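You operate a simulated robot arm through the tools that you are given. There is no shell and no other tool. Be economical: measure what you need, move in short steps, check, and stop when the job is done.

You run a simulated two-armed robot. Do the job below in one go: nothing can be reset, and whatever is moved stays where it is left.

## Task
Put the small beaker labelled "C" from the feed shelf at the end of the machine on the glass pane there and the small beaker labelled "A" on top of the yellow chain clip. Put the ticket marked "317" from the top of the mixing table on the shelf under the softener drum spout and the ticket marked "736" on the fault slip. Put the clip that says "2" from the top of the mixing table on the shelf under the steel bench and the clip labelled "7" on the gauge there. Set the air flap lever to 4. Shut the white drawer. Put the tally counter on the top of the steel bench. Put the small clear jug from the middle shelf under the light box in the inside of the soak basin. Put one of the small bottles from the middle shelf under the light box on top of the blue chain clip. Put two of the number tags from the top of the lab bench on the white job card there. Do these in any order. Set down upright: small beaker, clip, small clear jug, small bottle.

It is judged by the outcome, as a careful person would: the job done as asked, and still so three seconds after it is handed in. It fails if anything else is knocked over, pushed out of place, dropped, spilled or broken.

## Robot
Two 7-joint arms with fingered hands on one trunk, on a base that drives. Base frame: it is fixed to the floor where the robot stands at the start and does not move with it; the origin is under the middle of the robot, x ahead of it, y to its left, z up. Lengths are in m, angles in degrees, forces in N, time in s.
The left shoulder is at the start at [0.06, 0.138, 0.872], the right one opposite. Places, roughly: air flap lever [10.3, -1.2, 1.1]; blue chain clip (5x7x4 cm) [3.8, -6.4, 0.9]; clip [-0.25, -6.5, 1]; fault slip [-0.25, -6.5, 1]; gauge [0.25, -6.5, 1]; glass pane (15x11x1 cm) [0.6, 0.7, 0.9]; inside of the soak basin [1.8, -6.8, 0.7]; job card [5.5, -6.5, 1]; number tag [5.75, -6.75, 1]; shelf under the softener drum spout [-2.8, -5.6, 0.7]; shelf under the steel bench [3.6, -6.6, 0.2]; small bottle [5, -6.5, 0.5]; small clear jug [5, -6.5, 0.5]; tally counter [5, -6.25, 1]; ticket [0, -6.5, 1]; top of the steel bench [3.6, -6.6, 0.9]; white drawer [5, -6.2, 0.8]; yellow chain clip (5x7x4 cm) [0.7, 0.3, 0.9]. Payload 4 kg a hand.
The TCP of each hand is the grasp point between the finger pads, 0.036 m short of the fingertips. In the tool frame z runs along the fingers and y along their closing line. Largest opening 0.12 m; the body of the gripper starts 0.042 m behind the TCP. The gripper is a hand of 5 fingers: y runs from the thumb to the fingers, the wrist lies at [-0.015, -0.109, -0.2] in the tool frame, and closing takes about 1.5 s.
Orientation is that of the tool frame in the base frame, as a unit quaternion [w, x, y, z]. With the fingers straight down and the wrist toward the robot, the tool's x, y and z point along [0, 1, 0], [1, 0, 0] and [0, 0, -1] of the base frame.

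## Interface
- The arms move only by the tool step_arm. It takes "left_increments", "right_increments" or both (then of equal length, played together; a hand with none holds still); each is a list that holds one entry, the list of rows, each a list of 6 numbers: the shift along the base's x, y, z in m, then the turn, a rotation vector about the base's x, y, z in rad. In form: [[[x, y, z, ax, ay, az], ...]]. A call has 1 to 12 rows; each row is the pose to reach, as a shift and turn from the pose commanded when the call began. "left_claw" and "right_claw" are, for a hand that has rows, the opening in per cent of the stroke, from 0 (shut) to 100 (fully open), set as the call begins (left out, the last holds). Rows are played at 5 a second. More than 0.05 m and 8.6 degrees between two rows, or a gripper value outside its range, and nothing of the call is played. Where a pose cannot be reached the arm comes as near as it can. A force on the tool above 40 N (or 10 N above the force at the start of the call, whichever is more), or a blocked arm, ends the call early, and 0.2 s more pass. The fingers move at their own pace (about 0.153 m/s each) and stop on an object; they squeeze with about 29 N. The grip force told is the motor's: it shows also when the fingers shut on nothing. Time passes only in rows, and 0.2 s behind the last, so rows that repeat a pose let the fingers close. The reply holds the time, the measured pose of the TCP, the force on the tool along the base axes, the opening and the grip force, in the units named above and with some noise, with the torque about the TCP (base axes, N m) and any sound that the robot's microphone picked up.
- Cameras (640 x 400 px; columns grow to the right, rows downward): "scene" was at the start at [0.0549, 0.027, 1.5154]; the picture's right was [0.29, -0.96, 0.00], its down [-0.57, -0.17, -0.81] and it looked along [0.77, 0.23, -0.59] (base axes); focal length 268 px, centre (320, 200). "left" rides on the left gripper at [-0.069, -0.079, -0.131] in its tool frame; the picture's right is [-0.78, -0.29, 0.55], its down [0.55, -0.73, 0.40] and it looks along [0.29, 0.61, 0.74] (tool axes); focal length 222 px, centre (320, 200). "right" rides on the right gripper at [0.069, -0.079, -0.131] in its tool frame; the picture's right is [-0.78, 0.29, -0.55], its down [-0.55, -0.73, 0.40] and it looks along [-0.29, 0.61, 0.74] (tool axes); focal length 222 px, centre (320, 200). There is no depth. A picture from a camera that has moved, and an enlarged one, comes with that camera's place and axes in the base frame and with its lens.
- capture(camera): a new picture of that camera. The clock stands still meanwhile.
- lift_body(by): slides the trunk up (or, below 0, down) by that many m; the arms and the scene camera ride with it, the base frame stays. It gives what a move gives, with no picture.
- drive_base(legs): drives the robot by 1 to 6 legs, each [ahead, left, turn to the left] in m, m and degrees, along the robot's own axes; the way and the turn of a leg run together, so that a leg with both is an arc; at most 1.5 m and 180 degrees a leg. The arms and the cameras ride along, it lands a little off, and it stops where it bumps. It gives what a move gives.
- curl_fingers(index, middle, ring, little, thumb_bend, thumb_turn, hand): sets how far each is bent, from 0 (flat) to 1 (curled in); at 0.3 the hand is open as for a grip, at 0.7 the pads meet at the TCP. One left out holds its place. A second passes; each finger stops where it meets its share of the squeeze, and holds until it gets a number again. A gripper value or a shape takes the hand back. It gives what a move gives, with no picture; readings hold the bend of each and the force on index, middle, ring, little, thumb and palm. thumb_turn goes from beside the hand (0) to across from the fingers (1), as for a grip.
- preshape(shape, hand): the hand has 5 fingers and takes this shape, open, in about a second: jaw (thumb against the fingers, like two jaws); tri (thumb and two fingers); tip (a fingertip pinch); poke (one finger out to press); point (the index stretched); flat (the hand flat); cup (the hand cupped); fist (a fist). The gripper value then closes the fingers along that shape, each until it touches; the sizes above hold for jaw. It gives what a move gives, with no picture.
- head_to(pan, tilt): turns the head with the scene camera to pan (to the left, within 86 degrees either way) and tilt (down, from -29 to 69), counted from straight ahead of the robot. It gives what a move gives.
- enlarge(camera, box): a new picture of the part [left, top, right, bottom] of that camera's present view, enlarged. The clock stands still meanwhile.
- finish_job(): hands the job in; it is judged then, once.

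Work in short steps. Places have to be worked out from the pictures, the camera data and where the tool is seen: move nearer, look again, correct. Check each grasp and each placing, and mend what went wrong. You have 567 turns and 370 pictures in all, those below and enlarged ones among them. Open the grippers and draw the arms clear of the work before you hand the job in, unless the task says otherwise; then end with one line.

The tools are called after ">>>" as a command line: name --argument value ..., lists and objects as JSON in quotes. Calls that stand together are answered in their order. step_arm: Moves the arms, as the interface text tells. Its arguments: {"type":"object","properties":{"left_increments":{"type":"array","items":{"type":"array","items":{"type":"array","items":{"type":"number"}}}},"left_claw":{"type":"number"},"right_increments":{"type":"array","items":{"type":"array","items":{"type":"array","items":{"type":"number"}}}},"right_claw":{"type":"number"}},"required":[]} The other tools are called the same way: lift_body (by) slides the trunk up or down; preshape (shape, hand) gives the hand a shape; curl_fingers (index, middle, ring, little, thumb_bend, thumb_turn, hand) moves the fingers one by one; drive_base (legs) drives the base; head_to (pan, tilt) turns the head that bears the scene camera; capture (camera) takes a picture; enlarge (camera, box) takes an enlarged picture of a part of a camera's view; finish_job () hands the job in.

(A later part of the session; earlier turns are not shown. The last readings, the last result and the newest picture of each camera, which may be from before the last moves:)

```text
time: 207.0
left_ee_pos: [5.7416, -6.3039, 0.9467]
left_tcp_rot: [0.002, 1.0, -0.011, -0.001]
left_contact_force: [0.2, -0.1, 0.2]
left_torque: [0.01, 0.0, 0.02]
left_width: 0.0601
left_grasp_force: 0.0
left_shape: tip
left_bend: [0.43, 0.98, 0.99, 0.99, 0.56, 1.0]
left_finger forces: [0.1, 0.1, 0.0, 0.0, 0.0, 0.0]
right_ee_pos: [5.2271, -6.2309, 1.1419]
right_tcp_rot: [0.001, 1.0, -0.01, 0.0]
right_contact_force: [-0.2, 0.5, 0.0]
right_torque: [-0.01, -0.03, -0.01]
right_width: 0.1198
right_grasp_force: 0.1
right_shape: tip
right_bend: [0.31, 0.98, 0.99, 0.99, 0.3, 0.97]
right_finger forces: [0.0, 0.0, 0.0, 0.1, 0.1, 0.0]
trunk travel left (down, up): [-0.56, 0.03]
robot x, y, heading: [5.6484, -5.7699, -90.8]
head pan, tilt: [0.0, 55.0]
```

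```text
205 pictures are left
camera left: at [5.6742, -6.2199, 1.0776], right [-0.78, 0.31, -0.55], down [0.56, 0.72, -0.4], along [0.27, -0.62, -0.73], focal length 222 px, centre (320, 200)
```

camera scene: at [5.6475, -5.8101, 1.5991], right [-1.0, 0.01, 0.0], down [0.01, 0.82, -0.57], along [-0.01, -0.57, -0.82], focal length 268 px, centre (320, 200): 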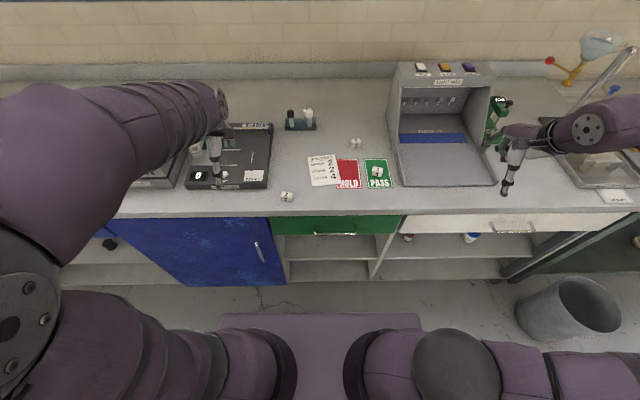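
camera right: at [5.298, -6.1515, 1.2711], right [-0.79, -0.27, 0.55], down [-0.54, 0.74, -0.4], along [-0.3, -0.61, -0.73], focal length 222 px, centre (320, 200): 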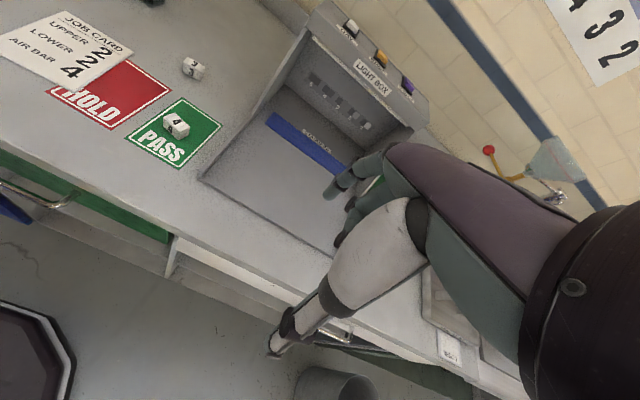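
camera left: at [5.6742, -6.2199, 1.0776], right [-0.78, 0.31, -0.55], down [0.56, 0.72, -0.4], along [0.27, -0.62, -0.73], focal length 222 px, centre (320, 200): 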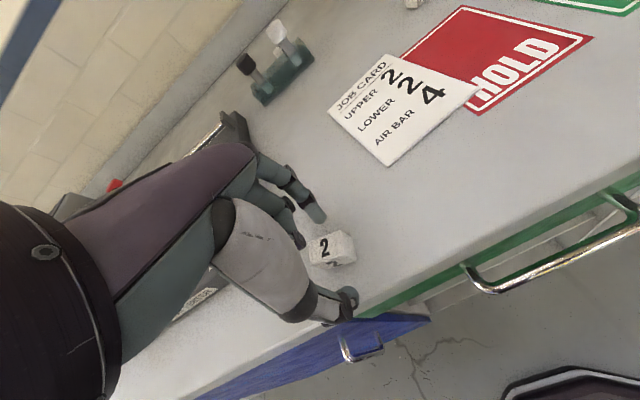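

The tag sits between index and thumb. I lower 5 mm more and close.

>>> step_arm --left_increments '[[[0, 0, -0.004, 0, 0, 0], [0, 0, -0.006, 0, 0, 0]]]'

>>> step_arm --left_increments '[[[0, 0, 0, 0, 0, 0], [0, 0, 0, 0, 0, 0], [0, 0, 0, 0, 0, 0], [0, 0, 0, 0, 0, 0], [0, 0, 0, 0, 0, 0], [0, 0, 0, 0, 0, 0]]]' --left_claw 0

>>> enlarge --camera "left" --box '[240, 160, 420, 340]'

```text
time: 207.6
left_ee_pos: [5.7419, -6.3031, 0.9395]
left_tcp_rot: [0.002, 1.0, -0.01, -0.001]
left_contact_force: [-0.3, 0.2, -0.2]
left_torque: [0.01, -0.02, -0.02]
left_width: 0.0601
left_grasp_force: 0.1
left_shape: tip
left_bend: [0.43, 0.98, 0.99, 0.99, 0.56, 1.0]
left_finger forces: [0.0, 0.1, 0.0, 0.0, 0.0, 0.0]
right_ee_pos: [5.2267, -6.2291, 1.1409]
right_tcp_rot: [0.001, 1.0, -0.009, -0.002]
right_contact_force: [-0.3, 0.5, -1.3]
right_torque: [-0.01, -0.01, 0.03]
right_width: 0.1199
right_grasp_force: 0.0
right_shape: tip
right_bend: [0.31, 0.98, 0.99, 0.99, 0.3, 0.97]
right_finger forces: [0.0, 0.0, 0.0, 0.1, 0.0, 0.0]
trunk travel left (down, up): [-0.56, 0.03]
robot x, y, heading: [5.6483, -5.7685, -90.9]
head pan, tilt: [0.0, 55.0]
```

```text
time: 209.0
left_ee_pos: [5.7424, -6.3041, 0.9407]
left_tcp_rot: [0.002, 1.0, -0.01, -0.001]
left_contact_force: [0.0, 0.1, -1.1]
left_torque: [0.0, 0.04, 0.01]
left_width: 0.0172
left_grasp_force: 28.9
left_shape: tip
left_bend: [0.61, 1.0, 1.0, 1.0, 0.71, 1.0]
left_finger forces: [25.7, 0.0, 0.0, 0.0, 25.7, 0.0]
right_ee_pos: [5.227, -6.2307, 1.1398]
right_tcp_rot: [0.001, 1.0, -0.01, -0.001]
right_contact_force: [0.0, 0.1, 0.1]
right_torque: [-0.01, 0.04, 0.0]
right_width: 0.1197
right_grasp_force: 0.0
right_shape: tip
right_bend: [0.31, 0.98, 0.99, 0.99, 0.3, 0.97]
right_finger forces: [0.1, 0.1, 0.0, 0.1, 0.1, 0.0]
trunk travel left (down, up): [-0.56, 0.03]
robot x, y, heading: [5.647, -5.7698, -90.7]
head pan, tilt: [0.0, 55.0]
```

```text
2.22 times, centred on (330, 250) of left
camera zoom: at [5.6741, -6.221, 1.0715], right [-0.78, 0.31, -0.55], down [0.56, 0.72, -0.4], along [0.27, -0.62, -0.74], focal length 494 px, centre (298, 89)
```

zoom: 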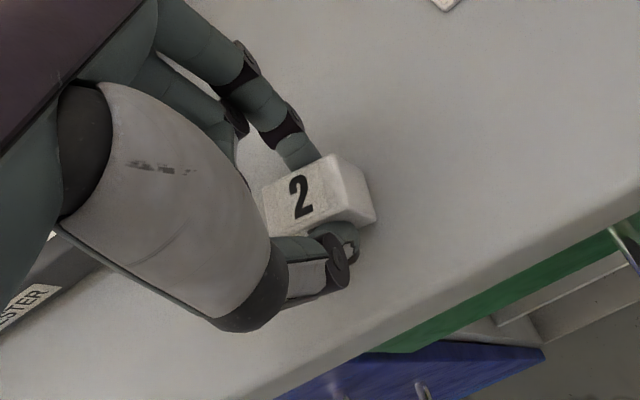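

Tag 2 is gripped. I lift it and carry it over the job card's left side.

>>> step_arm --left_increments '[[[0, 0, 0.02, 0, 0, 0], [0, 0, 0.05, 0, 0, 0], [-0.03, -0.03, 0.05, 0, 0, 0], [-0.06, -0.06, 0.05, 0, 0, 0], [-0.094, -0.09, 0.05, 0, 0, 0], [-0.094, -0.09, 0.03, 0, 0, 0], [-0.094, -0.09, 0.012, 0, 0, 0]]]'

>>> capture --camera "left"

```text
time: 210.6
left_ee_pos: [5.6524, -6.3958, 0.954]
left_tcp_rot: [0.002, 1.0, -0.011, -0.001]
left_contact_force: [0.5, 0.8, -0.3]
left_torque: [0.01, 0.02, -0.02]
left_width: 0.017
left_grasp_force: 29.1
left_shape: tip
left_bend: [0.61, 1.0, 1.0, 1.0, 0.71, 1.0]
left_finger forces: [25.7, 0.1, 0.0, 0.0, 25.7, 0.0]
right_ee_pos: [5.2264, -6.2315, 1.1407]
right_tcp_rot: [0.002, 1.0, -0.009, -0.001]
right_contact_force: [0.0, 0.1, 0.2]
right_torque: [-0.02, 0.01, -0.01]
right_width: 0.1201
right_grasp_force: 0.0
right_shape: tip
right_bend: [0.31, 0.98, 0.99, 0.99, 0.3, 0.97]
right_finger forces: [0.0, 0.1, 0.0, 0.0, 0.0, 0.1]
trunk travel left (down, up): [-0.56, 0.03]
robot x, y, heading: [5.6478, -5.7711, -90.9]
head pan, tilt: [0.0, 55.0]
```

```text
203 pictures are left
camera left: at [5.5843, -6.3122, 1.0849], right [-0.78, 0.31, -0.55], down [0.56, 0.72, -0.4], along [0.27, -0.62, -0.74], focal length 222 px, centre (320, 200)
```

left: 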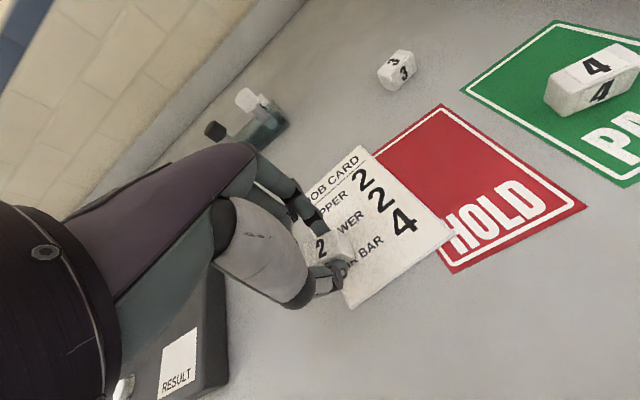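

The tag is near the card's left edge; I move 1.2 cm inward, lower and release.

>>> step_arm --left_increments '[[[-0.012, 0, 0, 0, 0, 0], [-0.012, 0, -0.006, 0, 0, 0], [-0.012, 0, -0.011, 0, 0, 0], [-0.012, 0, -0.014, 0, 0, 0]]]'

>>> step_arm --left_increments '[[[0, 0, 0, 0, 0, 0], [0, 0, 0, 0, 0, 0], [0, 0, 0, 0, 0, 0], [0, 0, 0, 0, 0, 0], [0, 0, 0.03, 0, 0, 0], [0, 0, 0.07, 0, 0, 0], [0.03, 0, 0.12, 0, 0, 0], [0.07, 0, 0.16, 0, 0, 0], [0.11, 0.02, 0.18, 0, 0, 0], [0.15, 0.05, 0.2, 0, 0, 0], [0.2, 0.06, 0.2, 0, 0, 0]]]' --left_claw 40

>>> capture --camera "left"

>>> enlarge --camera "scene" --box '[240, 120, 400, 220]'

```text
time: 211.6
left_ee_pos: [5.6362, -6.3953, 0.9418]
left_tcp_rot: [0.004, 1.0, -0.01, -0.001]
left_contact_force: [1.4, 1.8, 14.6]
left_torque: [0.09, -0.06, 0.0]
left_width: 0.018
left_grasp_force: 29.1
left_shape: tip
left_bend: [0.61, 1.0, 1.0, 1.0, 0.71, 1.0]
left_finger forces: [27.4, 0.1, 0.0, 0.0, 30.5, 0.0]
right_ee_pos: [5.2267, -6.2294, 1.1414]
right_tcp_rot: [0.002, 1.0, -0.01, -0.001]
right_contact_force: [0.8, -0.2, 0.6]
right_torque: [0.01, -0.04, -0.01]
right_width: 0.1196
right_grasp_force: 0.1
right_shape: tip
right_bend: [0.31, 0.98, 0.99, 0.99, 0.3, 0.97]
right_finger forces: [0.0, 0.1, 0.0, 0.0, 0.1, 0.0]
trunk travel left (down, up): [-0.56, 0.03]
robot x, y, heading: [5.6466, -5.7694, -90.6]
head pan, tilt: [0.0, 55.0]
```

```text
refused: row 7 steps farther than a row can; nothing moved
```

```text
202 pictures are left
camera left: at [5.5696, -6.3113, 1.0721], right [-0.78, 0.3, -0.55], down [0.56, 0.72, -0.41], along [0.27, -0.62, -0.73], focal length 222 px, centre (320, 200)
```

left: 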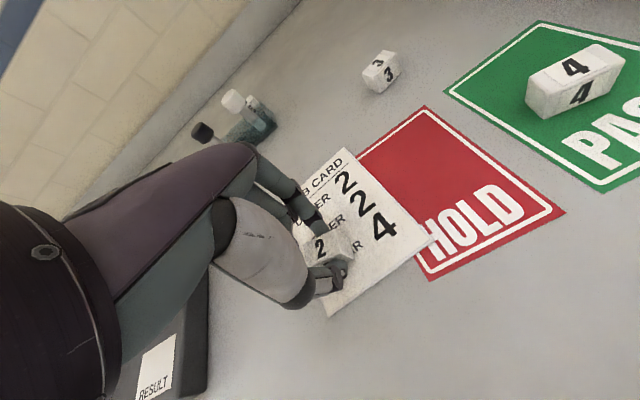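

```text
4.00 times, centred on (320, 170) of scene
camera zoom: at [5.6477, -5.8086, 1.5994], right [-1.0, 0.01, 0.0], down [0.01, 0.82, -0.57], along [-0.01, -0.57, -0.82], focal length 1070 px, centre (320, 320)
```

zoom: 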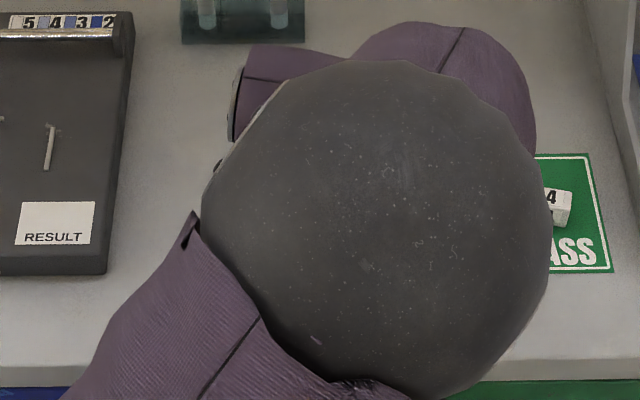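

Tag touched down on the card. I release and withdraw with valid step sizes.

>>> step_arm --left_increments '[[[0, 0, 0.001, 0, 0, 0], [0, 0, 0.001, 0, 0, 0], [0, 0, 0.001, 0, 0, 0], [0, 0, 0.001, 0, 0, 0], [0, 0, 0.03, 0, 0, 0], [0, 0, 0.07, 0, 0, 0], [0.02, 0, 0.11, 0, 0, 0], [0.05, 0, 0.14, 0, 0, 0], [0.09, 0.01, 0.165, 0, 0, 0], [0.13, 0.03, 0.18, 0, 0, 0], [0.17, 0.05, 0.19, 0, 0, 0], [0.2, 0.06, 0.2, 0, 0, 0]]]' --left_claw 40

>>> capture --camera "left"

>>> enlarge --camera "scene" --box '[240, 120, 400, 220]'

```text
time: 214.2
left_ee_pos: [5.8366, -6.3315, 1.1395]
left_tcp_rot: [0.003, 1.0, -0.011, -0.002]
left_contact_force: [0.1, 0.4, 0.2]
left_torque: [0.01, -0.02, 0.0]
left_width: 0.0481
left_grasp_force: 0.1
left_shape: tip
left_bend: [0.47, 0.98, 0.99, 0.99, 0.65, 1.0]
left_finger forces: [0.1, 0.1, 0.1, 0.0, 0.0, 0.0]
right_ee_pos: [5.2272, -6.2306, 1.1411]
right_tcp_rot: [0.001, 1.0, -0.009, -0.001]
right_contact_force: [0.0, 0.0, 0.6]
right_torque: [0.01, 0.01, -0.02]
right_width: 0.1198
right_grasp_force: 0.0
right_shape: tip
right_bend: [0.31, 0.98, 0.99, 0.99, 0.3, 0.97]
right_finger forces: [0.0, 0.0, 0.0, 0.1, 0.0, 0.0]
trunk travel left (down, up): [-0.56, 0.03]
robot x, y, heading: [5.6475, -5.7689, -90.9]
head pan, tilt: [0.0, 55.0]
```

```text
200 pictures are left
camera left: at [5.7686, -6.248, 1.2708], right [-0.78, 0.31, -0.55], down [0.56, 0.72, -0.4], along [0.27, -0.62, -0.74], focal length 222 px, centre (320, 200)
```

left: 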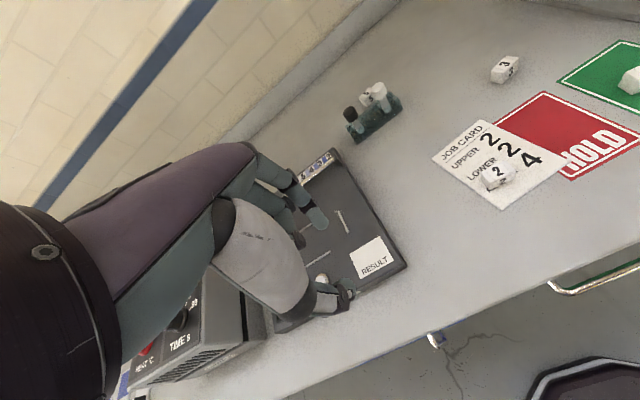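

```text
4.00 times, centred on (320, 170) of scene
camera zoom: at [5.6483, -5.81, 1.599], right [-1.0, 0.02, 0.0], down [0.01, 0.82, -0.57], along [-0.01, -0.57, -0.82], focal length 1070 px, centre (320, 320)
```

zoom: 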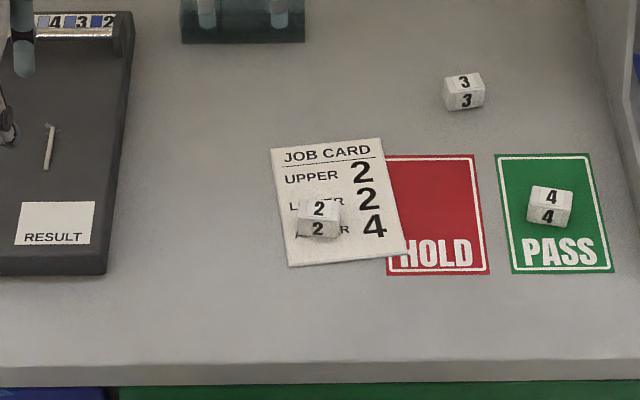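

Tag 2 is on the card. I use the left hand for tag 3 too, shifting the base 0.12 m right and 5 cm ahead for reach.

>>> drive_base --legs '[[0.05, -0.12, 0.8]]'

>>> enlarge --camera "scene" --box '[220, 100, 380, 200]'

>>> capture --camera "left"

```text
time: 215.4
left_ee_pos: [5.7208, -6.3774, 1.1396]
left_tcp_rot: [0.0, 1.0, -0.004, -0.001]
left_contact_force: [-0.7, -0.4, -0.6]
left_torque: [0.0, 0.0, 0.02]
left_width: 0.0477
left_grasp_force: 0.0
left_shape: tip
left_bend: [0.47, 0.98, 0.99, 0.99, 0.65, 1.0]
left_finger forces: [0.0, 0.1, 0.0, 0.0, 0.1, 0.0]
right_ee_pos: [5.1099, -6.2846, 1.1395]
right_tcp_rot: [0.001, 1.0, -0.002, 0.0]
right_contact_force: [-0.3, 0.0, 0.0]
right_torque: [0.03, -0.03, 0.02]
right_width: 0.1199
right_grasp_force: 0.1
right_shape: tip
right_bend: [0.31, 0.98, 0.99, 0.99, 0.3, 0.97]
right_finger forces: [0.1, 0.0, 0.0, 0.1, 0.1, 0.0]
trunk travel left (down, up): [-0.56, 0.03]
robot x, y, heading: [5.5271, -5.8179, -90.0]
head pan, tilt: [0.0, 55.0]
```

```text
4.00 times, centred on (300, 150) of scene
camera zoom: at [5.5242, -5.8586, 1.599], right [-1.0, 0.0, 0.0], down [0.0, 0.82, -0.57], along [0.0, -0.57, -0.82], focal length 1070 px, centre (400, 400)
```

zoom: 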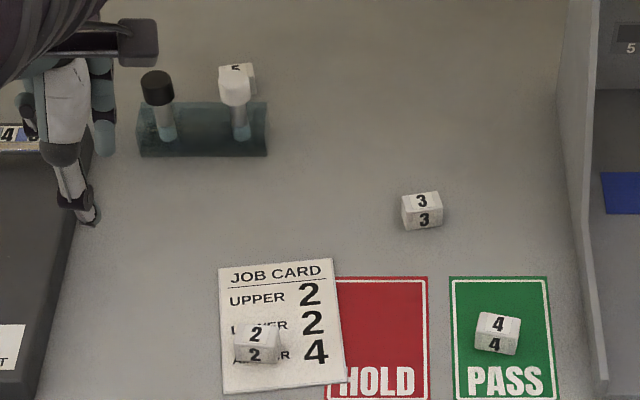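

```text
197 pictures are left
camera left: at [5.651, -6.2949, 1.2707], right [-0.78, 0.29, -0.55], down [0.55, 0.73, -0.4], along [0.28, -0.62, -0.74], focal length 222 px, centre (320, 200)
```

left: 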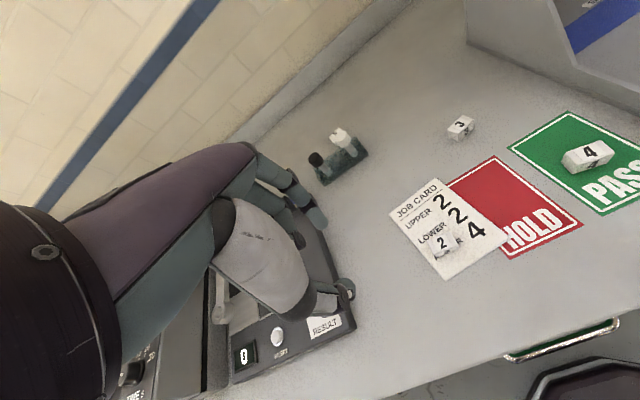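

Tag 3 confirmed at [5.505,-6.545]. I move the left hand above it.

>>> step_arm --left_increments '[[[-0.031, -0.024, 0, 0, 0, 0], [-0.062, -0.048, 0, 0, 0, 0], [-0.093, -0.072, 0, 0, 0, 0], [-0.124, -0.096, 0, 0, 0, 0], [-0.155, -0.12, -0.02, 0, 0, 0], [-0.186, -0.144, -0.04, 0, 0, 0], [-0.216, -0.168, -0.07, 0, 0, 0], [-0.216, -0.168, -0.11, 0, 0, 0], [-0.216, -0.168, -0.14, 0, 0, 0]]]' --left_claw 50

>>> capture --camera "left"

```text
time: 217.4
left_ee_pos: [5.5056, -6.5447, 0.9999]
left_tcp_rot: [0.002, 1.0, -0.004, 0.0]
left_contact_force: [0.0, -0.1, -1.4]
left_torque: [0.05, 0.01, -0.01]
left_width: 0.0599
left_grasp_force: 0.1
left_shape: tip
left_bend: [0.43, 0.98, 0.99, 0.99, 0.56, 1.0]
left_finger forces: [0.1, 0.0, 0.1, 0.0, 0.1, 0.1]
right_ee_pos: [5.1114, -6.2846, 1.1399]
right_tcp_rot: [0.002, 1.0, -0.003, 0.0]
right_contact_force: [-0.3, 0.2, 0.4]
right_torque: [0.03, 0.01, 0.04]
right_width: 0.1199
right_grasp_force: 0.0
right_shape: tip
right_bend: [0.31, 0.98, 0.99, 0.99, 0.3, 0.97]
right_finger forces: [0.0, 0.1, 0.1, 0.0, 0.0, 0.0]
trunk travel left (down, up): [-0.56, 0.03]
robot x, y, heading: [5.5281, -5.8182, -90.1]
head pan, tilt: [0.0, 55.0]
```

```text
196 pictures are left
camera left: at [5.4371, -6.463, 1.1315], right [-0.78, 0.29, -0.55], down [0.55, 0.73, -0.4], along [0.28, -0.62, -0.74], focal length 222 px, centre (320, 200)
```

left: 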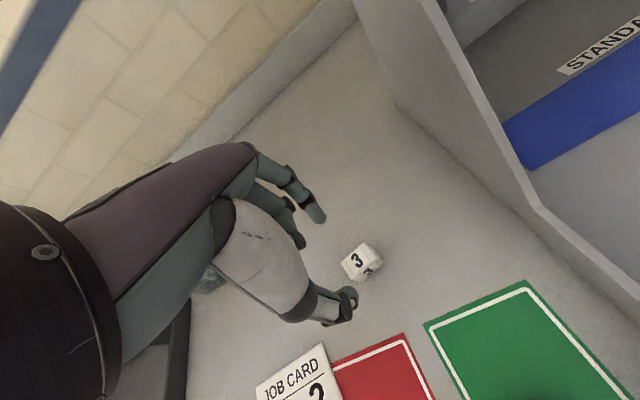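

Aligned. I descend to pinch height and close.

>>> step_arm --left_increments '[[[0, 0, -0.025, 0, 0, 0], [0, 0, -0.045, 0, 0, 0], [0, 0, -0.059, 0, 0, 0], [0, 0, -0.059, 0, 0, 0]]]'

>>> step_arm --left_increments '[[[0, 0, 0, 0, 0, 0], [0, 0, 0, 0, 0, 0], [0, 0, 0, 0, 0, 0], [0, 0, 0, 0, 0, 0], [0, 0, 0, 0, 0, 0], [0, 0, 0, 0, 0, 0]]]' --left_claw 0

>>> capture --camera "left"

```text
time: 218.4
left_ee_pos: [5.5054, -6.544, 0.9408]
left_tcp_rot: [0.001, 1.0, -0.003, 0.0]
left_contact_force: [-1.2, -0.6, 0.6]
left_torque: [0.0, 0.0, 0.02]
left_width: 0.0597
left_grasp_force: 0.1
left_shape: tip
left_bend: [0.43, 0.98, 0.99, 0.99, 0.56, 1.0]
left_finger forces: [0.0, 0.0, 0.0, 0.0, 0.0, 0.0]
right_ee_pos: [5.1111, -6.2839, 1.1402]
right_tcp_rot: [0.002, 1.0, -0.002, -0.001]
right_contact_force: [0.0, -0.1, 0.3]
right_torque: [0.03, -0.02, -0.01]
right_width: 0.1203
right_grasp_force: 0.1
right_shape: tip
right_bend: [0.31, 0.98, 0.99, 0.99, 0.3, 0.97]
right_finger forces: [0.0, 0.0, 0.1, 0.0, 0.0, 0.0]
trunk travel left (down, up): [-0.56, 0.03]
robot x, y, heading: [5.5243, -5.8186, -90.2]
head pan, tilt: [0.0, 55.0]
```

```text
time: 219.8
left_ee_pos: [5.5066, -6.5447, 0.9397]
left_tcp_rot: [0.002, 1.0, -0.004, -0.001]
left_contact_force: [0.0, 0.5, -0.3]
left_torque: [0.0, -0.02, 0.02]
left_width: 0.0168
left_grasp_force: 28.9
left_shape: tip
left_bend: [0.62, 1.0, 1.0, 1.0, 0.71, 1.0]
left_finger forces: [25.8, 0.0, 0.0, 0.1, 25.9, 0.0]
right_ee_pos: [5.1106, -6.284, 1.1402]
right_tcp_rot: [0.001, 1.0, -0.003, -0.001]
right_contact_force: [0.7, -0.4, -0.5]
right_torque: [0.0, 0.02, 0.01]
right_width: 0.1201
right_grasp_force: 0.1
right_shape: tip
right_bend: [0.31, 0.98, 0.99, 0.99, 0.3, 0.97]
right_finger forces: [0.0, 0.0, 0.0, 0.0, 0.0, 0.0]
trunk travel left (down, up): [-0.56, 0.03]
robot x, y, heading: [5.5236, -5.8175, -90.2]
head pan, tilt: [0.0, 55.0]
```

```text
195 pictures are left
camera left: at [5.4367, -6.4622, 1.0717], right [-0.78, 0.29, -0.55], down [0.55, 0.73, -0.4], along [0.28, -0.62, -0.74], focal length 222 px, centre (320, 200)
```

left: 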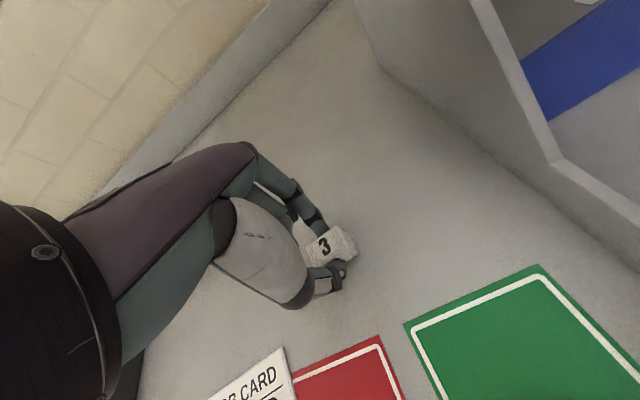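

Tag 3 gripped. I carry it over the card's upper right area, away from tag 2.

>>> step_arm --left_increments '[[[0, 0, 0.02, 0, 0, 0], [0, 0, 0.05, 0, 0, 0], [0.03, 0.03, 0.05, 0, 0, 0], [0.06, 0.06, 0.05, 0, 0, 0], [0.0955, 0.093, 0.05, 0, 0, 0], [0.0955, 0.093, 0.03, 0, 0, 0], [0.0955, 0.093, 0.014, 0, 0, 0]]]'

>>> capture --camera "left"

```text
time: 221.4
left_ee_pos: [5.6008, -6.448, 0.9531]
left_tcp_rot: [0.002, 1.0, -0.003, -0.001]
left_contact_force: [1.2, -0.9, -0.8]
left_torque: [0.03, -0.02, -0.05]
left_width: 0.0169
left_grasp_force: 29.1
left_shape: tip
left_bend: [0.62, 1.0, 1.0, 1.0, 0.71, 1.0]
left_finger forces: [25.8, 0.0, 0.0, 0.0, 25.9, 0.0]
right_ee_pos: [5.1119, -6.285, 1.1407]
right_tcp_rot: [0.002, 1.0, -0.003, -0.001]
right_contact_force: [-0.2, -0.4, -0.4]
right_torque: [-0.03, 0.03, -0.02]
right_width: 0.12
right_grasp_force: 0.0
right_shape: tip
right_bend: [0.31, 0.98, 0.99, 0.99, 0.3, 0.97]
right_finger forces: [0.0, 0.1, 0.0, 0.1, 0.0, 0.1]
trunk travel left (down, up): [-0.56, 0.03]
robot x, y, heading: [5.5279, -5.8165, -90.1]
head pan, tilt: [0.0, 55.0]
```

```text
194 pictures are left
camera left: at [5.5319, -6.3668, 1.0847], right [-0.78, 0.29, -0.55], down [0.55, 0.73, -0.4], along [0.28, -0.62, -0.73], focal length 222 px, centre (320, 200)
```

left: 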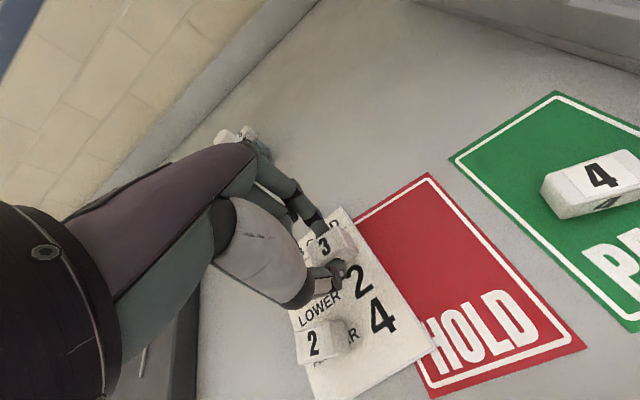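

Tag 3 is above the card, clear of tag 2. I lower, release gently and rise.

>>> step_arm --left_increments '[[[0, 0, -0.006, 0, 0, 0], [0, 0, -0.011, 0, 0, 0]]]'

>>> step_arm --left_increments '[[[0, 0, 0, 0, 0, 0], [0, 0, 0, 0, 0, 0], [0, 0, 0, 0, 0, 0], [0, 0, 0, 0, 0, 0], [0, 0, 0.03, 0, 0, 0], [0, 0, 0.07, 0, 0, 0], [0.02, 0.01, 0.11, 0, 0, 0], [0.05, 0.03, 0.14, 0, 0, 0], [0.08, 0.06, 0.165, 0, 0, 0], [0.11, 0.09, 0.18, 0, 0, 0], [0.14, 0.12, 0.19, 0, 0, 0], [0.16, 0.15, 0.2, 0, 0, 0]]]' --left_claw 35

>>> enlarge --camera "scene" --box '[220, 100, 380, 200]'

```text
time: 222.1
left_ee_pos: [5.5997, -6.4496, 0.942]
left_tcp_rot: [0.001, 1.0, -0.003, -0.001]
left_contact_force: [-0.4, -0.3, -0.2]
left_torque: [0.01, 0.03, 0.0]
left_width: 0.0171
left_grasp_force: 29.1
left_shape: tip
left_bend: [0.62, 1.0, 1.0, 1.0, 0.71, 1.0]
left_finger forces: [25.8, 0.1, 0.0, 0.0, 25.7, 0.0]
right_ee_pos: [5.1104, -6.2842, 1.1415]
right_tcp_rot: [0.002, 1.0, -0.003, -0.001]
right_contact_force: [-0.1, -0.3, -0.3]
right_torque: [0.04, -0.02, 0.0]
right_width: 0.1196
right_grasp_force: 0.0
right_shape: tip
right_bend: [0.31, 0.98, 0.99, 0.99, 0.3, 0.97]
right_finger forces: [0.1, 0.1, 0.0, 0.0, 0.0, 0.0]
trunk travel left (down, up): [-0.56, 0.03]
robot x, y, heading: [5.5242, -5.8144, -90.0]
head pan, tilt: [0.0, 55.0]
```

```text
time: 224.7
left_ee_pos: [5.757, -6.3017, 1.1447]
left_tcp_rot: [0.001, 1.0, -0.003, -0.003]
left_contact_force: [0.7, 0.4, 0.9]
left_torque: [-0.01, 0.01, 0.01]
left_width: 0.0418
left_grasp_force: 0.0
left_shape: tip
left_bend: [0.5, 0.98, 0.99, 0.99, 0.67, 1.0]
left_finger forces: [0.1, 0.0, 0.1, 0.0, 0.0, 0.0]
right_ee_pos: [5.1098, -6.2831, 1.1412]
right_tcp_rot: [0.001, 1.0, -0.003, -0.001]
right_contact_force: [0.8, 0.4, 0.4]
right_torque: [-0.02, 0.0, 0.0]
right_width: 0.1199
right_grasp_force: 0.0
right_shape: tip
right_bend: [0.31, 0.98, 0.99, 0.99, 0.3, 0.97]
right_finger forces: [0.0, 0.0, 0.1, 0.0, 0.0, 0.1]
trunk travel left (down, up): [-0.56, 0.03]
robot x, y, heading: [5.5257, -5.8153, -90.1]
head pan, tilt: [0.0, 55.0]
```

```text
4.00 times, centred on (300, 150) of scene
camera zoom: at [5.5263, -5.8567, 1.5991], right [-1.0, 0.0, 0.0], down [0.0, 0.82, -0.57], along [0.0, -0.57, -0.82], focal length 1070 px, centre (400, 400)
```

zoom: 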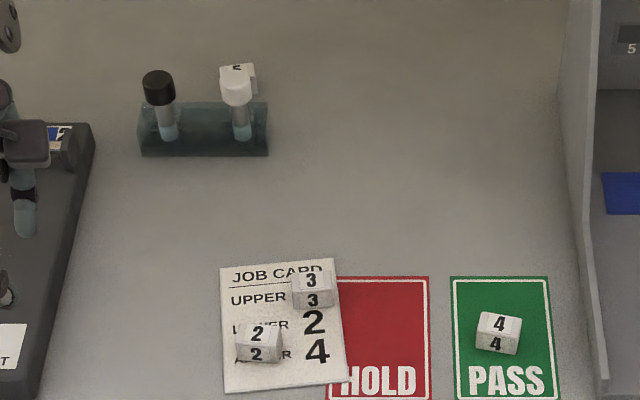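

Two tags are on the job card. Now for the jug: I back away, reset both hands to jaw shape, and tuck the right hand higher.

>>> drive_base --legs '[[-0.43, 0, 0], [0, -0.22, 0]]'

>>> preshape --hand "left" --shape "jaw"

>>> preshape --hand "right" --shape "jaw"

>>> lift_body --by -0.4

>>> lift_body --by -0.12

>>> step_arm --right_increments '[[[0.03, 0.02, 0.03, 0, 0, 0], [0.06, 0.04, 0.06, 0, 0, 0], [0.09, 0.06, 0.09, 0, 0, 0], [0.12, 0.08, 0.12, 0, 0, 0], [0.15, 0.1, 0.15, 0, 0, 0]]]'

>>> capture --camera "scene"

```text
time: 228.6
left_ee_pos: [5.526, -5.8692, 1.1448]
left_tcp_rot: [0.001, 1.0, -0.015, -0.001]
left_contact_force: [-0.9, 0.8, -0.3]
left_torque: [-0.01, -0.04, 0.03]
left_width: 0.0417
left_grasp_force: 0.1
left_shape: tip
left_bend: [0.5, 0.98, 0.99, 0.99, 0.67, 1.0]
left_finger forces: [0.1, 0.0, 0.0, 0.0, 0.1, 0.1]
right_ee_pos: [4.8817, -5.8343, 1.1402]
right_tcp_rot: [0.003, 1.0, -0.015, 0.0]
right_contact_force: [-0.4, 0.2, -0.2]
right_torque: [0.0, 0.0, -0.01]
right_width: 0.1199
right_grasp_force: 0.0
right_shape: tip
right_bend: [0.31, 0.98, 0.99, 0.99, 0.3, 0.97]
right_finger forces: [0.1, 0.0, 0.1, 0.0, 0.1, 0.1]
trunk travel left (down, up): [-0.56, 0.03]
robot x, y, heading: [5.3089, -5.3765, -91.6]
head pan, tilt: [0.0, 55.0]
```

```text
time: 229.5
left_ee_pos: [5.5266, -5.869, 1.1432]
left_tcp_rot: [0.002, 1.0, -0.016, -0.001]
left_contact_force: [-0.6, 0.4, 1.1]
left_torque: [0.04, -0.03, -0.01]
left_width: 0.12
left_grasp_force: 0.0
left_shape: jaw
left_bend: [0.3, 0.3, 0.3, 0.3, 0.3, 0.97]
left_finger forces: [0.1, 0.0, 0.0, 0.0, 0.1, 0.1]
right_ee_pos: [4.8838, -5.8345, 1.1412]
right_tcp_rot: [0.002, 1.0, -0.014, 0.0]
right_contact_force: [0.0, -0.7, -0.1]
right_torque: [0.01, 0.01, 0.04]
right_width: 0.1196
right_grasp_force: 0.1
right_shape: tip
right_bend: [0.31, 0.98, 0.99, 0.99, 0.3, 0.97]
right_finger forces: [0.1, 0.0, 0.1, 0.0, 0.0, 0.0]
trunk travel left (down, up): [-0.56, 0.03]
robot x, y, heading: [5.3058, -5.3808, -91.4]
head pan, tilt: [0.0, 55.0]
```

```text
time: 230.4
left_ee_pos: [5.5286, -5.8698, 1.1446]
left_tcp_rot: [0.002, 1.0, -0.015, -0.001]
left_contact_force: [0.2, -0.3, -0.6]
left_torque: [-0.02, -0.02, -0.03]
left_width: 0.12
left_grasp_force: 0.0
left_shape: jaw
left_bend: [0.3, 0.3, 0.3, 0.3, 0.3, 0.97]
left_finger forces: [0.0, 0.0, 0.1, 0.1, 0.0, 0.1]
right_ee_pos: [4.8817, -5.8341, 1.1409]
right_tcp_rot: [0.001, 1.0, -0.015, -0.001]
right_contact_force: [-0.5, -0.9, 0.5]
right_torque: [0.0, 0.0, 0.0]
right_width: 0.1201
right_grasp_force: 0.1
right_shape: jaw
right_bend: [0.3, 0.3, 0.3, 0.3, 0.3, 0.97]
right_finger forces: [0.0, 0.0, 0.0, 0.0, 0.1, 0.0]
trunk travel left (down, up): [-0.56, 0.03]
robot x, y, heading: [5.3073, -5.3802, -91.5]
head pan, tilt: [0.0, 55.0]
```

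```text
time: 234.2
left_ee_pos: [5.5283, -5.8691, 0.7441]
left_tcp_rot: [0.002, 1.0, -0.016, -0.001]
left_contact_force: [-0.5, 0.4, 0.0]
left_torque: [0.04, -0.02, 0.01]
left_width: 0.12
left_grasp_force: 0.1
left_shape: jaw
left_bend: [0.3, 0.3, 0.3, 0.3, 0.3, 0.97]
left_finger forces: [0.0, 0.1, 0.1, 0.0, 0.0, 0.1]
right_ee_pos: [4.8827, -5.8342, 0.7415]
right_tcp_rot: [0.002, 1.0, -0.015, -0.001]
right_contact_force: [-0.3, 0.7, -0.2]
right_torque: [-0.01, 0.0, 0.03]
right_width: 0.1197
right_grasp_force: 0.2
right_shape: jaw
right_bend: [0.3, 0.3, 0.3, 0.3, 0.3, 0.97]
right_finger forces: [0.0, 0.0, 0.0, 0.0, 0.0, 0.1]
trunk travel left (down, up): [-0.16, 0.43]
robot x, y, heading: [5.3082, -5.376, -91.6]
head pan, tilt: [0.0, 55.0]
```

```text
time: 235.7
left_ee_pos: [5.5269, -5.8692, 0.6238]
left_tcp_rot: [0.001, 1.0, -0.015, -0.001]
left_contact_force: [-0.3, -1.1, 0.5]
left_torque: [0.04, 0.01, 0.03]
left_width: 0.1198
left_grasp_force: 0.1
left_shape: jaw
left_bend: [0.3, 0.3, 0.3, 0.3, 0.3, 0.97]
left_finger forces: [0.0, 0.0, 0.1, 0.1, 0.0, 0.0]
right_ee_pos: [4.8817, -5.8348, 0.6206]
right_tcp_rot: [0.002, 1.0, -0.015, -0.001]
right_contact_force: [0.4, -0.3, -0.8]
right_torque: [-0.01, 0.0, -0.03]
right_width: 0.12
right_grasp_force: 0.1
right_shape: jaw
right_bend: [0.3, 0.3, 0.3, 0.3, 0.3, 0.97]
right_finger forces: [0.0, 0.0, 0.0, 0.1, 0.0, 0.1]
trunk travel left (down, up): [-0.04, 0.55]
robot x, y, heading: [5.3057, -5.3797, -91.7]
head pan, tilt: [0.0, 55.0]
```

```text
time: 236.9
left_ee_pos: [5.5275, -5.8696, 0.6228]
left_tcp_rot: [0.001, 1.0, -0.015, -0.002]
left_contact_force: [0.5, 0.1, -0.2]
left_torque: [-0.02, -0.04, 0.01]
left_width: 0.1198
left_grasp_force: 0.0
left_shape: jaw
left_bend: [0.3, 0.3, 0.3, 0.3, 0.3, 0.97]
left_finger forces: [0.0, 0.1, 0.1, 0.0, 0.1, 0.0]
right_ee_pos: [5.033, -5.7333, 0.7693]
right_tcp_rot: [0.001, 1.0, -0.016, 0.0]
right_contact_force: [-0.9, -0.1, -0.1]
right_torque: [0.0, -0.01, 0.01]
right_width: 0.1198
right_grasp_force: 0.0
right_shape: jaw
right_bend: [0.3, 0.3, 0.3, 0.3, 0.3, 0.97]
right_finger forces: [0.1, 0.0, 0.0, 0.1, 0.0, 0.1]
trunk travel left (down, up): [-0.04, 0.55]
robot x, y, heading: [5.3097, -5.3789, -91.4]
head pan, tilt: [0.0, 55.0]
```

```text
192 pictures are left
camera scene: at [5.3077, -5.4191, 1.079], right [-1.0, 0.03, 0.0], down [0.02, 0.82, -0.57], along [-0.01, -0.57, -0.82], focal length 268 px, centre (320, 200)
```

scene: 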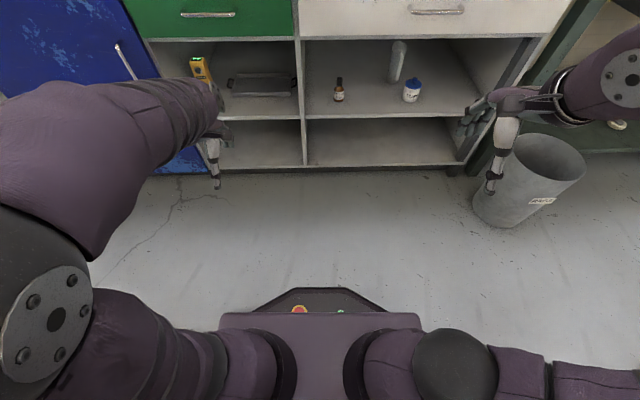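

I rotate the left hand to point forward with a horizontal closing line (as before), moving the right hand a bit right.

>>> step_arm --left_increments '[[[-0.008, -0.01, -0.003, -0.0837, -0.0837, -0.0837], [-0.016, -0.02, -0.006, -0.1674, -0.1674, -0.1674], [-0.024, -0.03, -0.009, -0.251, -0.251, -0.251], [-0.032, -0.04, -0.012, -0.3348, -0.3348, -0.3348], [-0.04, -0.05, -0.015, -0.4185, -0.4185, -0.4185], [-0.048, -0.06, -0.018, -0.502, -0.502, -0.502], [-0.056, -0.07, -0.021, -0.586, -0.586, -0.586], [-0.064, -0.08, -0.024, -0.67, -0.67, -0.67], [-0.072, -0.09, -0.027, -0.753, -0.753, -0.753], [-0.08, -0.1, -0.03, -0.837, -0.837, -0.837], [-0.088, -0.11, -0.033, -0.921, -0.921, -0.921], [-0.096, -0.12, -0.036, -1.004, -1.004, -1.004]]]' --right_increments '[[[-0.015, 0, 0, 0, 0, 0], [-0.03, 0, 0, 0, 0, 0], [-0.045, 0, 0, 0, 0, 0], [-0.06, 0, 0, 0, 0, 0], [-0.075, 0, 0, 0, 0, 0], [-0.09, 0, 0, 0, 0, 0], [-0.1, 0, 0, 0, 0, 0], [-0.1, 0, 0, 0, 0, 0], [-0.1, 0, 0, 0, 0, 0], [-0.1, 0, 0, 0, 0, 0], [-0.1, 0, 0, 0, 0, 0], [-0.1, 0, 0, 0, 0, 0]]]'

>>> step_arm --left_increments '[[[-0.015, -0.005, -0.01, -0.068, -0.068, -0.068], [-0.03, -0.01, -0.02, -0.137, -0.137, -0.137], [-0.045, -0.015, -0.03, -0.205, -0.205, -0.205]]]'

>>> capture --camera "scene"

```text
time: 239.5
left_ee_pos: [5.4315, -5.9887, 0.5889]
left_tcp_rot: [0.435, 0.637, -0.453, 0.447]
left_contact_force: [-0.7, -0.7, 0.4]
left_torque: [-0.02, 0.02, 0.03]
left_width: 0.12
left_grasp_force: 0.2
left_shape: jaw
left_bend: [0.3, 0.3, 0.3, 0.3, 0.3, 0.97]
left_finger forces: [0.0, 0.1, 0.0, 0.1, 0.1, 0.0]
right_ee_pos: [4.9319, -5.7354, 0.7705]
right_tcp_rot: [0.002, 1.0, -0.015, -0.001]
right_contact_force: [0.1, 0.2, -0.6]
right_torque: [-0.02, 0.02, -0.02]
right_width: 0.1198
right_grasp_force: 0.0
right_shape: jaw
right_bend: [0.3, 0.3, 0.3, 0.3, 0.3, 0.97]
right_finger forces: [0.0, 0.0, 0.0, 0.0, 0.0, 0.0]
trunk travel left (down, up): [-0.04, 0.55]
robot x, y, heading: [5.3105, -5.3787, -91.5]
head pan, tilt: [0.0, 55.0]
```

```text
time: 240.3
left_ee_pos: [5.3866, -6.0043, 0.5585]
left_tcp_rot: [-0.492, -0.491, 0.51, -0.507]
left_contact_force: [-0.5, -0.1, 0.3]
left_torque: [0.02, 0.02, 0.0]
left_width: 0.1201
left_grasp_force: 0.0
left_shape: jaw
left_bend: [0.3, 0.3, 0.3, 0.3, 0.3, 0.97]
left_finger forces: [0.0, 0.0, 0.0, 0.0, 0.0, 0.0]
right_ee_pos: [4.9327, -5.7355, 0.7693]
right_tcp_rot: [0.002, 1.0, -0.015, -0.001]
right_contact_force: [-0.2, -0.1, -0.2]
right_torque: [0.0, 0.02, -0.04]
right_width: 0.1201
right_grasp_force: 0.1
right_shape: jaw
right_bend: [0.3, 0.3, 0.3, 0.3, 0.3, 0.97]
right_finger forces: [0.0, 0.0, 0.1, 0.1, 0.1, 0.0]
trunk travel left (down, up): [-0.04, 0.55]
robot x, y, heading: [5.3087, -5.3786, -91.3]
head pan, tilt: [0.0, 55.0]
```

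```text
191 pictures are left
camera scene: at [5.308, -5.4188, 1.0791], right [-1.0, 0.03, 0.0], down [0.02, 0.82, -0.57], along [-0.01, -0.57, -0.82], focal length 268 px, centre (320, 200)
```

scene: 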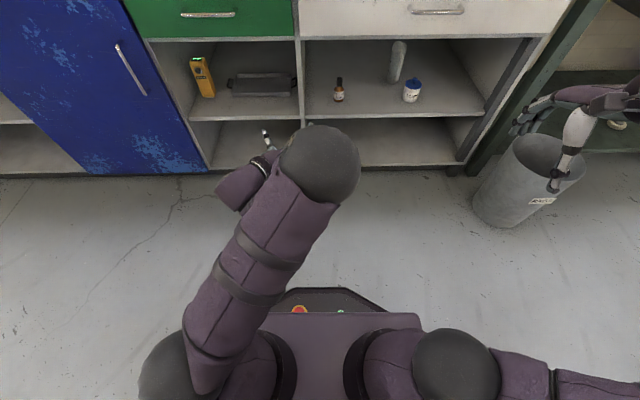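

Now I yaw the hand 24° toward the right-back and shift it right, so it can reach behind the CLIPS jar.

>>> step_arm --left_increments '[[[-0.04, 0.005, -0.01, 0, 0, -0.07], [-0.08, 0.01, -0.02, 0, 0, -0.14], [-0.12, 0.015, -0.03, 0, 0, -0.21], [-0.16, 0.02, -0.04, 0, 0, -0.28], [-0.2, 0.025, -0.05, 0, 0, -0.35], [-0.235, 0.03, -0.055, 0, 0, -0.42]]]'

>>> capture --camera "scene"

```text
time: 241.7
left_ee_pos: [5.1505, -5.9736, 0.5023]
left_tcp_rot: [-0.587, -0.374, 0.601, -0.393]
left_contact_force: [0.4, 0.6, -0.8]
left_torque: [0.05, 0.0, -0.01]
left_width: 0.1198
left_grasp_force: 0.0
left_shape: jaw
left_bend: [0.3, 0.3, 0.3, 0.3, 0.3, 0.97]
left_finger forces: [0.0, 0.0, 0.0, 0.0, 0.0, 0.0]
right_ee_pos: [4.9316, -5.7359, 0.769]
right_tcp_rot: [0.001, 1.0, -0.015, 0.0]
right_contact_force: [-0.2, -0.1, 0.7]
right_torque: [0.02, 0.02, -0.04]
right_width: 0.1199
right_grasp_force: 0.1
right_shape: jaw
right_bend: [0.3, 0.3, 0.3, 0.3, 0.3, 0.97]
right_finger forces: [0.0, 0.1, 0.0, 0.1, 0.0, 0.0]
trunk travel left (down, up): [-0.04, 0.55]
robot x, y, heading: [5.3106, -5.3778, -91.6]
head pan, tilt: [0.0, 55.0]
```

```text
190 pictures are left
camera scene: at [5.3079, -5.419, 1.0791], right [-1.0, 0.03, 0.0], down [0.02, 0.82, -0.57], along [-0.01, -0.57, -0.82], focal length 268 px, centre (320, 200)
```

scene: 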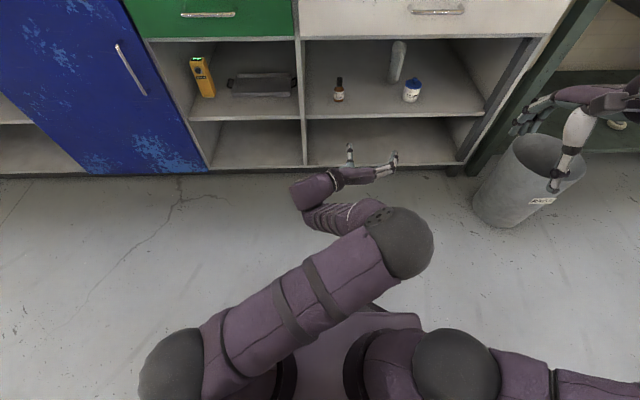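

Orientation is right (24° yaw). I drive ahead 0.28 m and look again.

>>> drive_base --legs '[[0.28, 0, 1]]'

>>> head_to --pan -20 --tilt 38

>>> capture --camera "scene"

>>> capture --camera "left"

```text
time: 243.7
left_ee_pos: [5.1555, -6.2562, 0.5032]
left_tcp_rot: [-0.584, -0.381, 0.598, -0.397]
left_contact_force: [0.4, -0.4, 0.4]
left_torque: [0.01, -0.01, 0.01]
left_width: 0.1197
left_grasp_force: 0.0
left_shape: jaw
left_bend: [0.3, 0.3, 0.3, 0.3, 0.3, 0.97]
left_finger forces: [0.0, 0.0, 0.0, 0.0, 0.0, 0.0]
right_ee_pos: [4.9324, -6.0207, 0.77]
right_tcp_rot: [0.002, 1.0, -0.006, 0.0]
right_contact_force: [0.7, 0.7, -0.6]
right_torque: [-0.02, -0.01, -0.01]
right_width: 0.1199
right_grasp_force: 0.1
right_shape: jaw
right_bend: [0.3, 0.3, 0.3, 0.3, 0.3, 0.97]
right_finger forces: [0.0, 0.0, 0.0, 0.0, 0.0, 0.0]
trunk travel left (down, up): [-0.04, 0.55]
robot x, y, heading: [5.304, -5.6614, -90.5]
head pan, tilt: [0.0, 55.0]
```

```text
time: 244.5
left_ee_pos: [5.1561, -6.2556, 0.5027]
left_tcp_rot: [-0.584, -0.38, 0.598, -0.396]
left_contact_force: [0.4, -0.3, -0.4]
left_torque: [0.03, 0.0, 0.0]
left_width: 0.1198
left_grasp_force: 0.0
left_shape: jaw
left_bend: [0.3, 0.3, 0.3, 0.3, 0.3, 0.97]
left_finger forces: [0.0, 0.0, 0.0, 0.1, 0.0, 0.1]
right_ee_pos: [4.933, -6.0225, 0.7689]
right_tcp_rot: [0.001, 1.0, -0.007, -0.001]
right_contact_force: [-0.5, -0.1, -0.4]
right_torque: [-0.02, 0.0, 0.0]
right_width: 0.12
right_grasp_force: 0.0
right_shape: jaw
right_bend: [0.3, 0.3, 0.3, 0.3, 0.3, 0.97]
right_finger forces: [0.0, 0.1, 0.0, 0.1, 0.0, 0.1]
trunk travel left (down, up): [-0.04, 0.55]
robot x, y, heading: [5.3031, -5.6566, -90.5]
head pan, tilt: [-20.0, 38.0]
```

```text
189 pictures are left
camera scene: at [5.274, -5.708, 1.1027], right [-0.94, 0.35, 0.0], down [0.22, 0.58, -0.79], along [-0.28, -0.74, -0.62], focal length 268 px, centre (320, 200)
```

scene: 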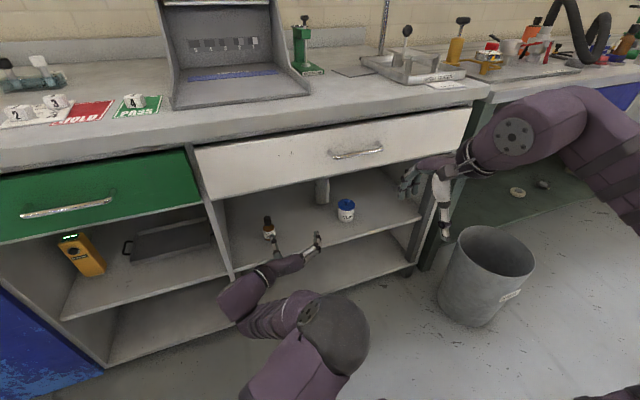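

```text
188 pictures are left
camera left: at [5.2828, -6.1651, 0.4364], right [0.07, -0.63, -0.78], down [0.5, -0.65, 0.57], along [-0.86, -0.43, 0.26], focal length 222 px, centre (320, 200)
```

left: 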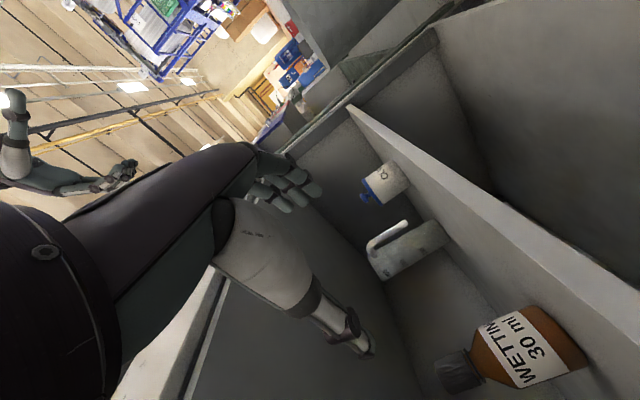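

Zoom in to refine the jug's position from both cameras.

>>> enlarge --camera "scene" --box '[250, 160, 390, 270]'

>>> enlarge --camera "left" --box '[320, 130, 620, 400]'

```text
3.64 times, centred on (320, 215) of scene
camera zoom: at [5.274, -5.708, 1.1027], right [-0.94, 0.35, 0.0], down [0.22, 0.58, -0.79], along [-0.28, -0.74, -0.62], focal length 973 px, centre (320, 146)
```

zoom: 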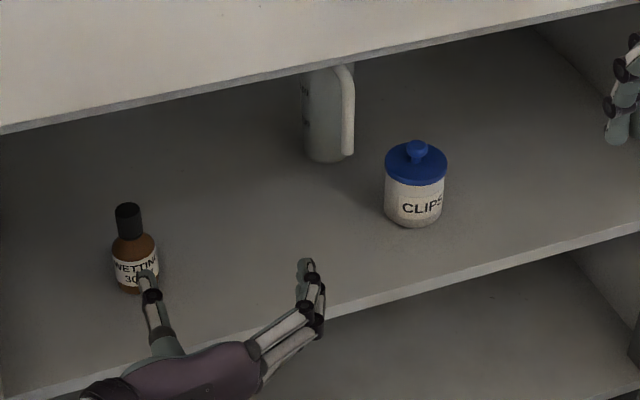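

```text
1.48 times, centred on (470, 265) of left
camera zoom: at [5.2828, -6.1651, 0.4364], right [0.07, -0.63, -0.78], down [0.5, -0.65, 0.57], along [-0.86, -0.43, 0.26], focal length 329 px, centre (98, 104)
```

zoom: 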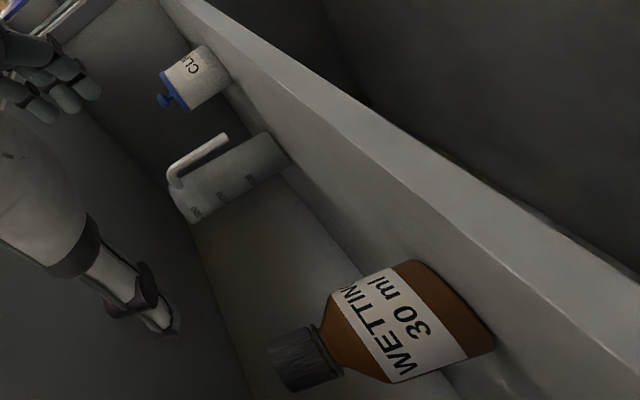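

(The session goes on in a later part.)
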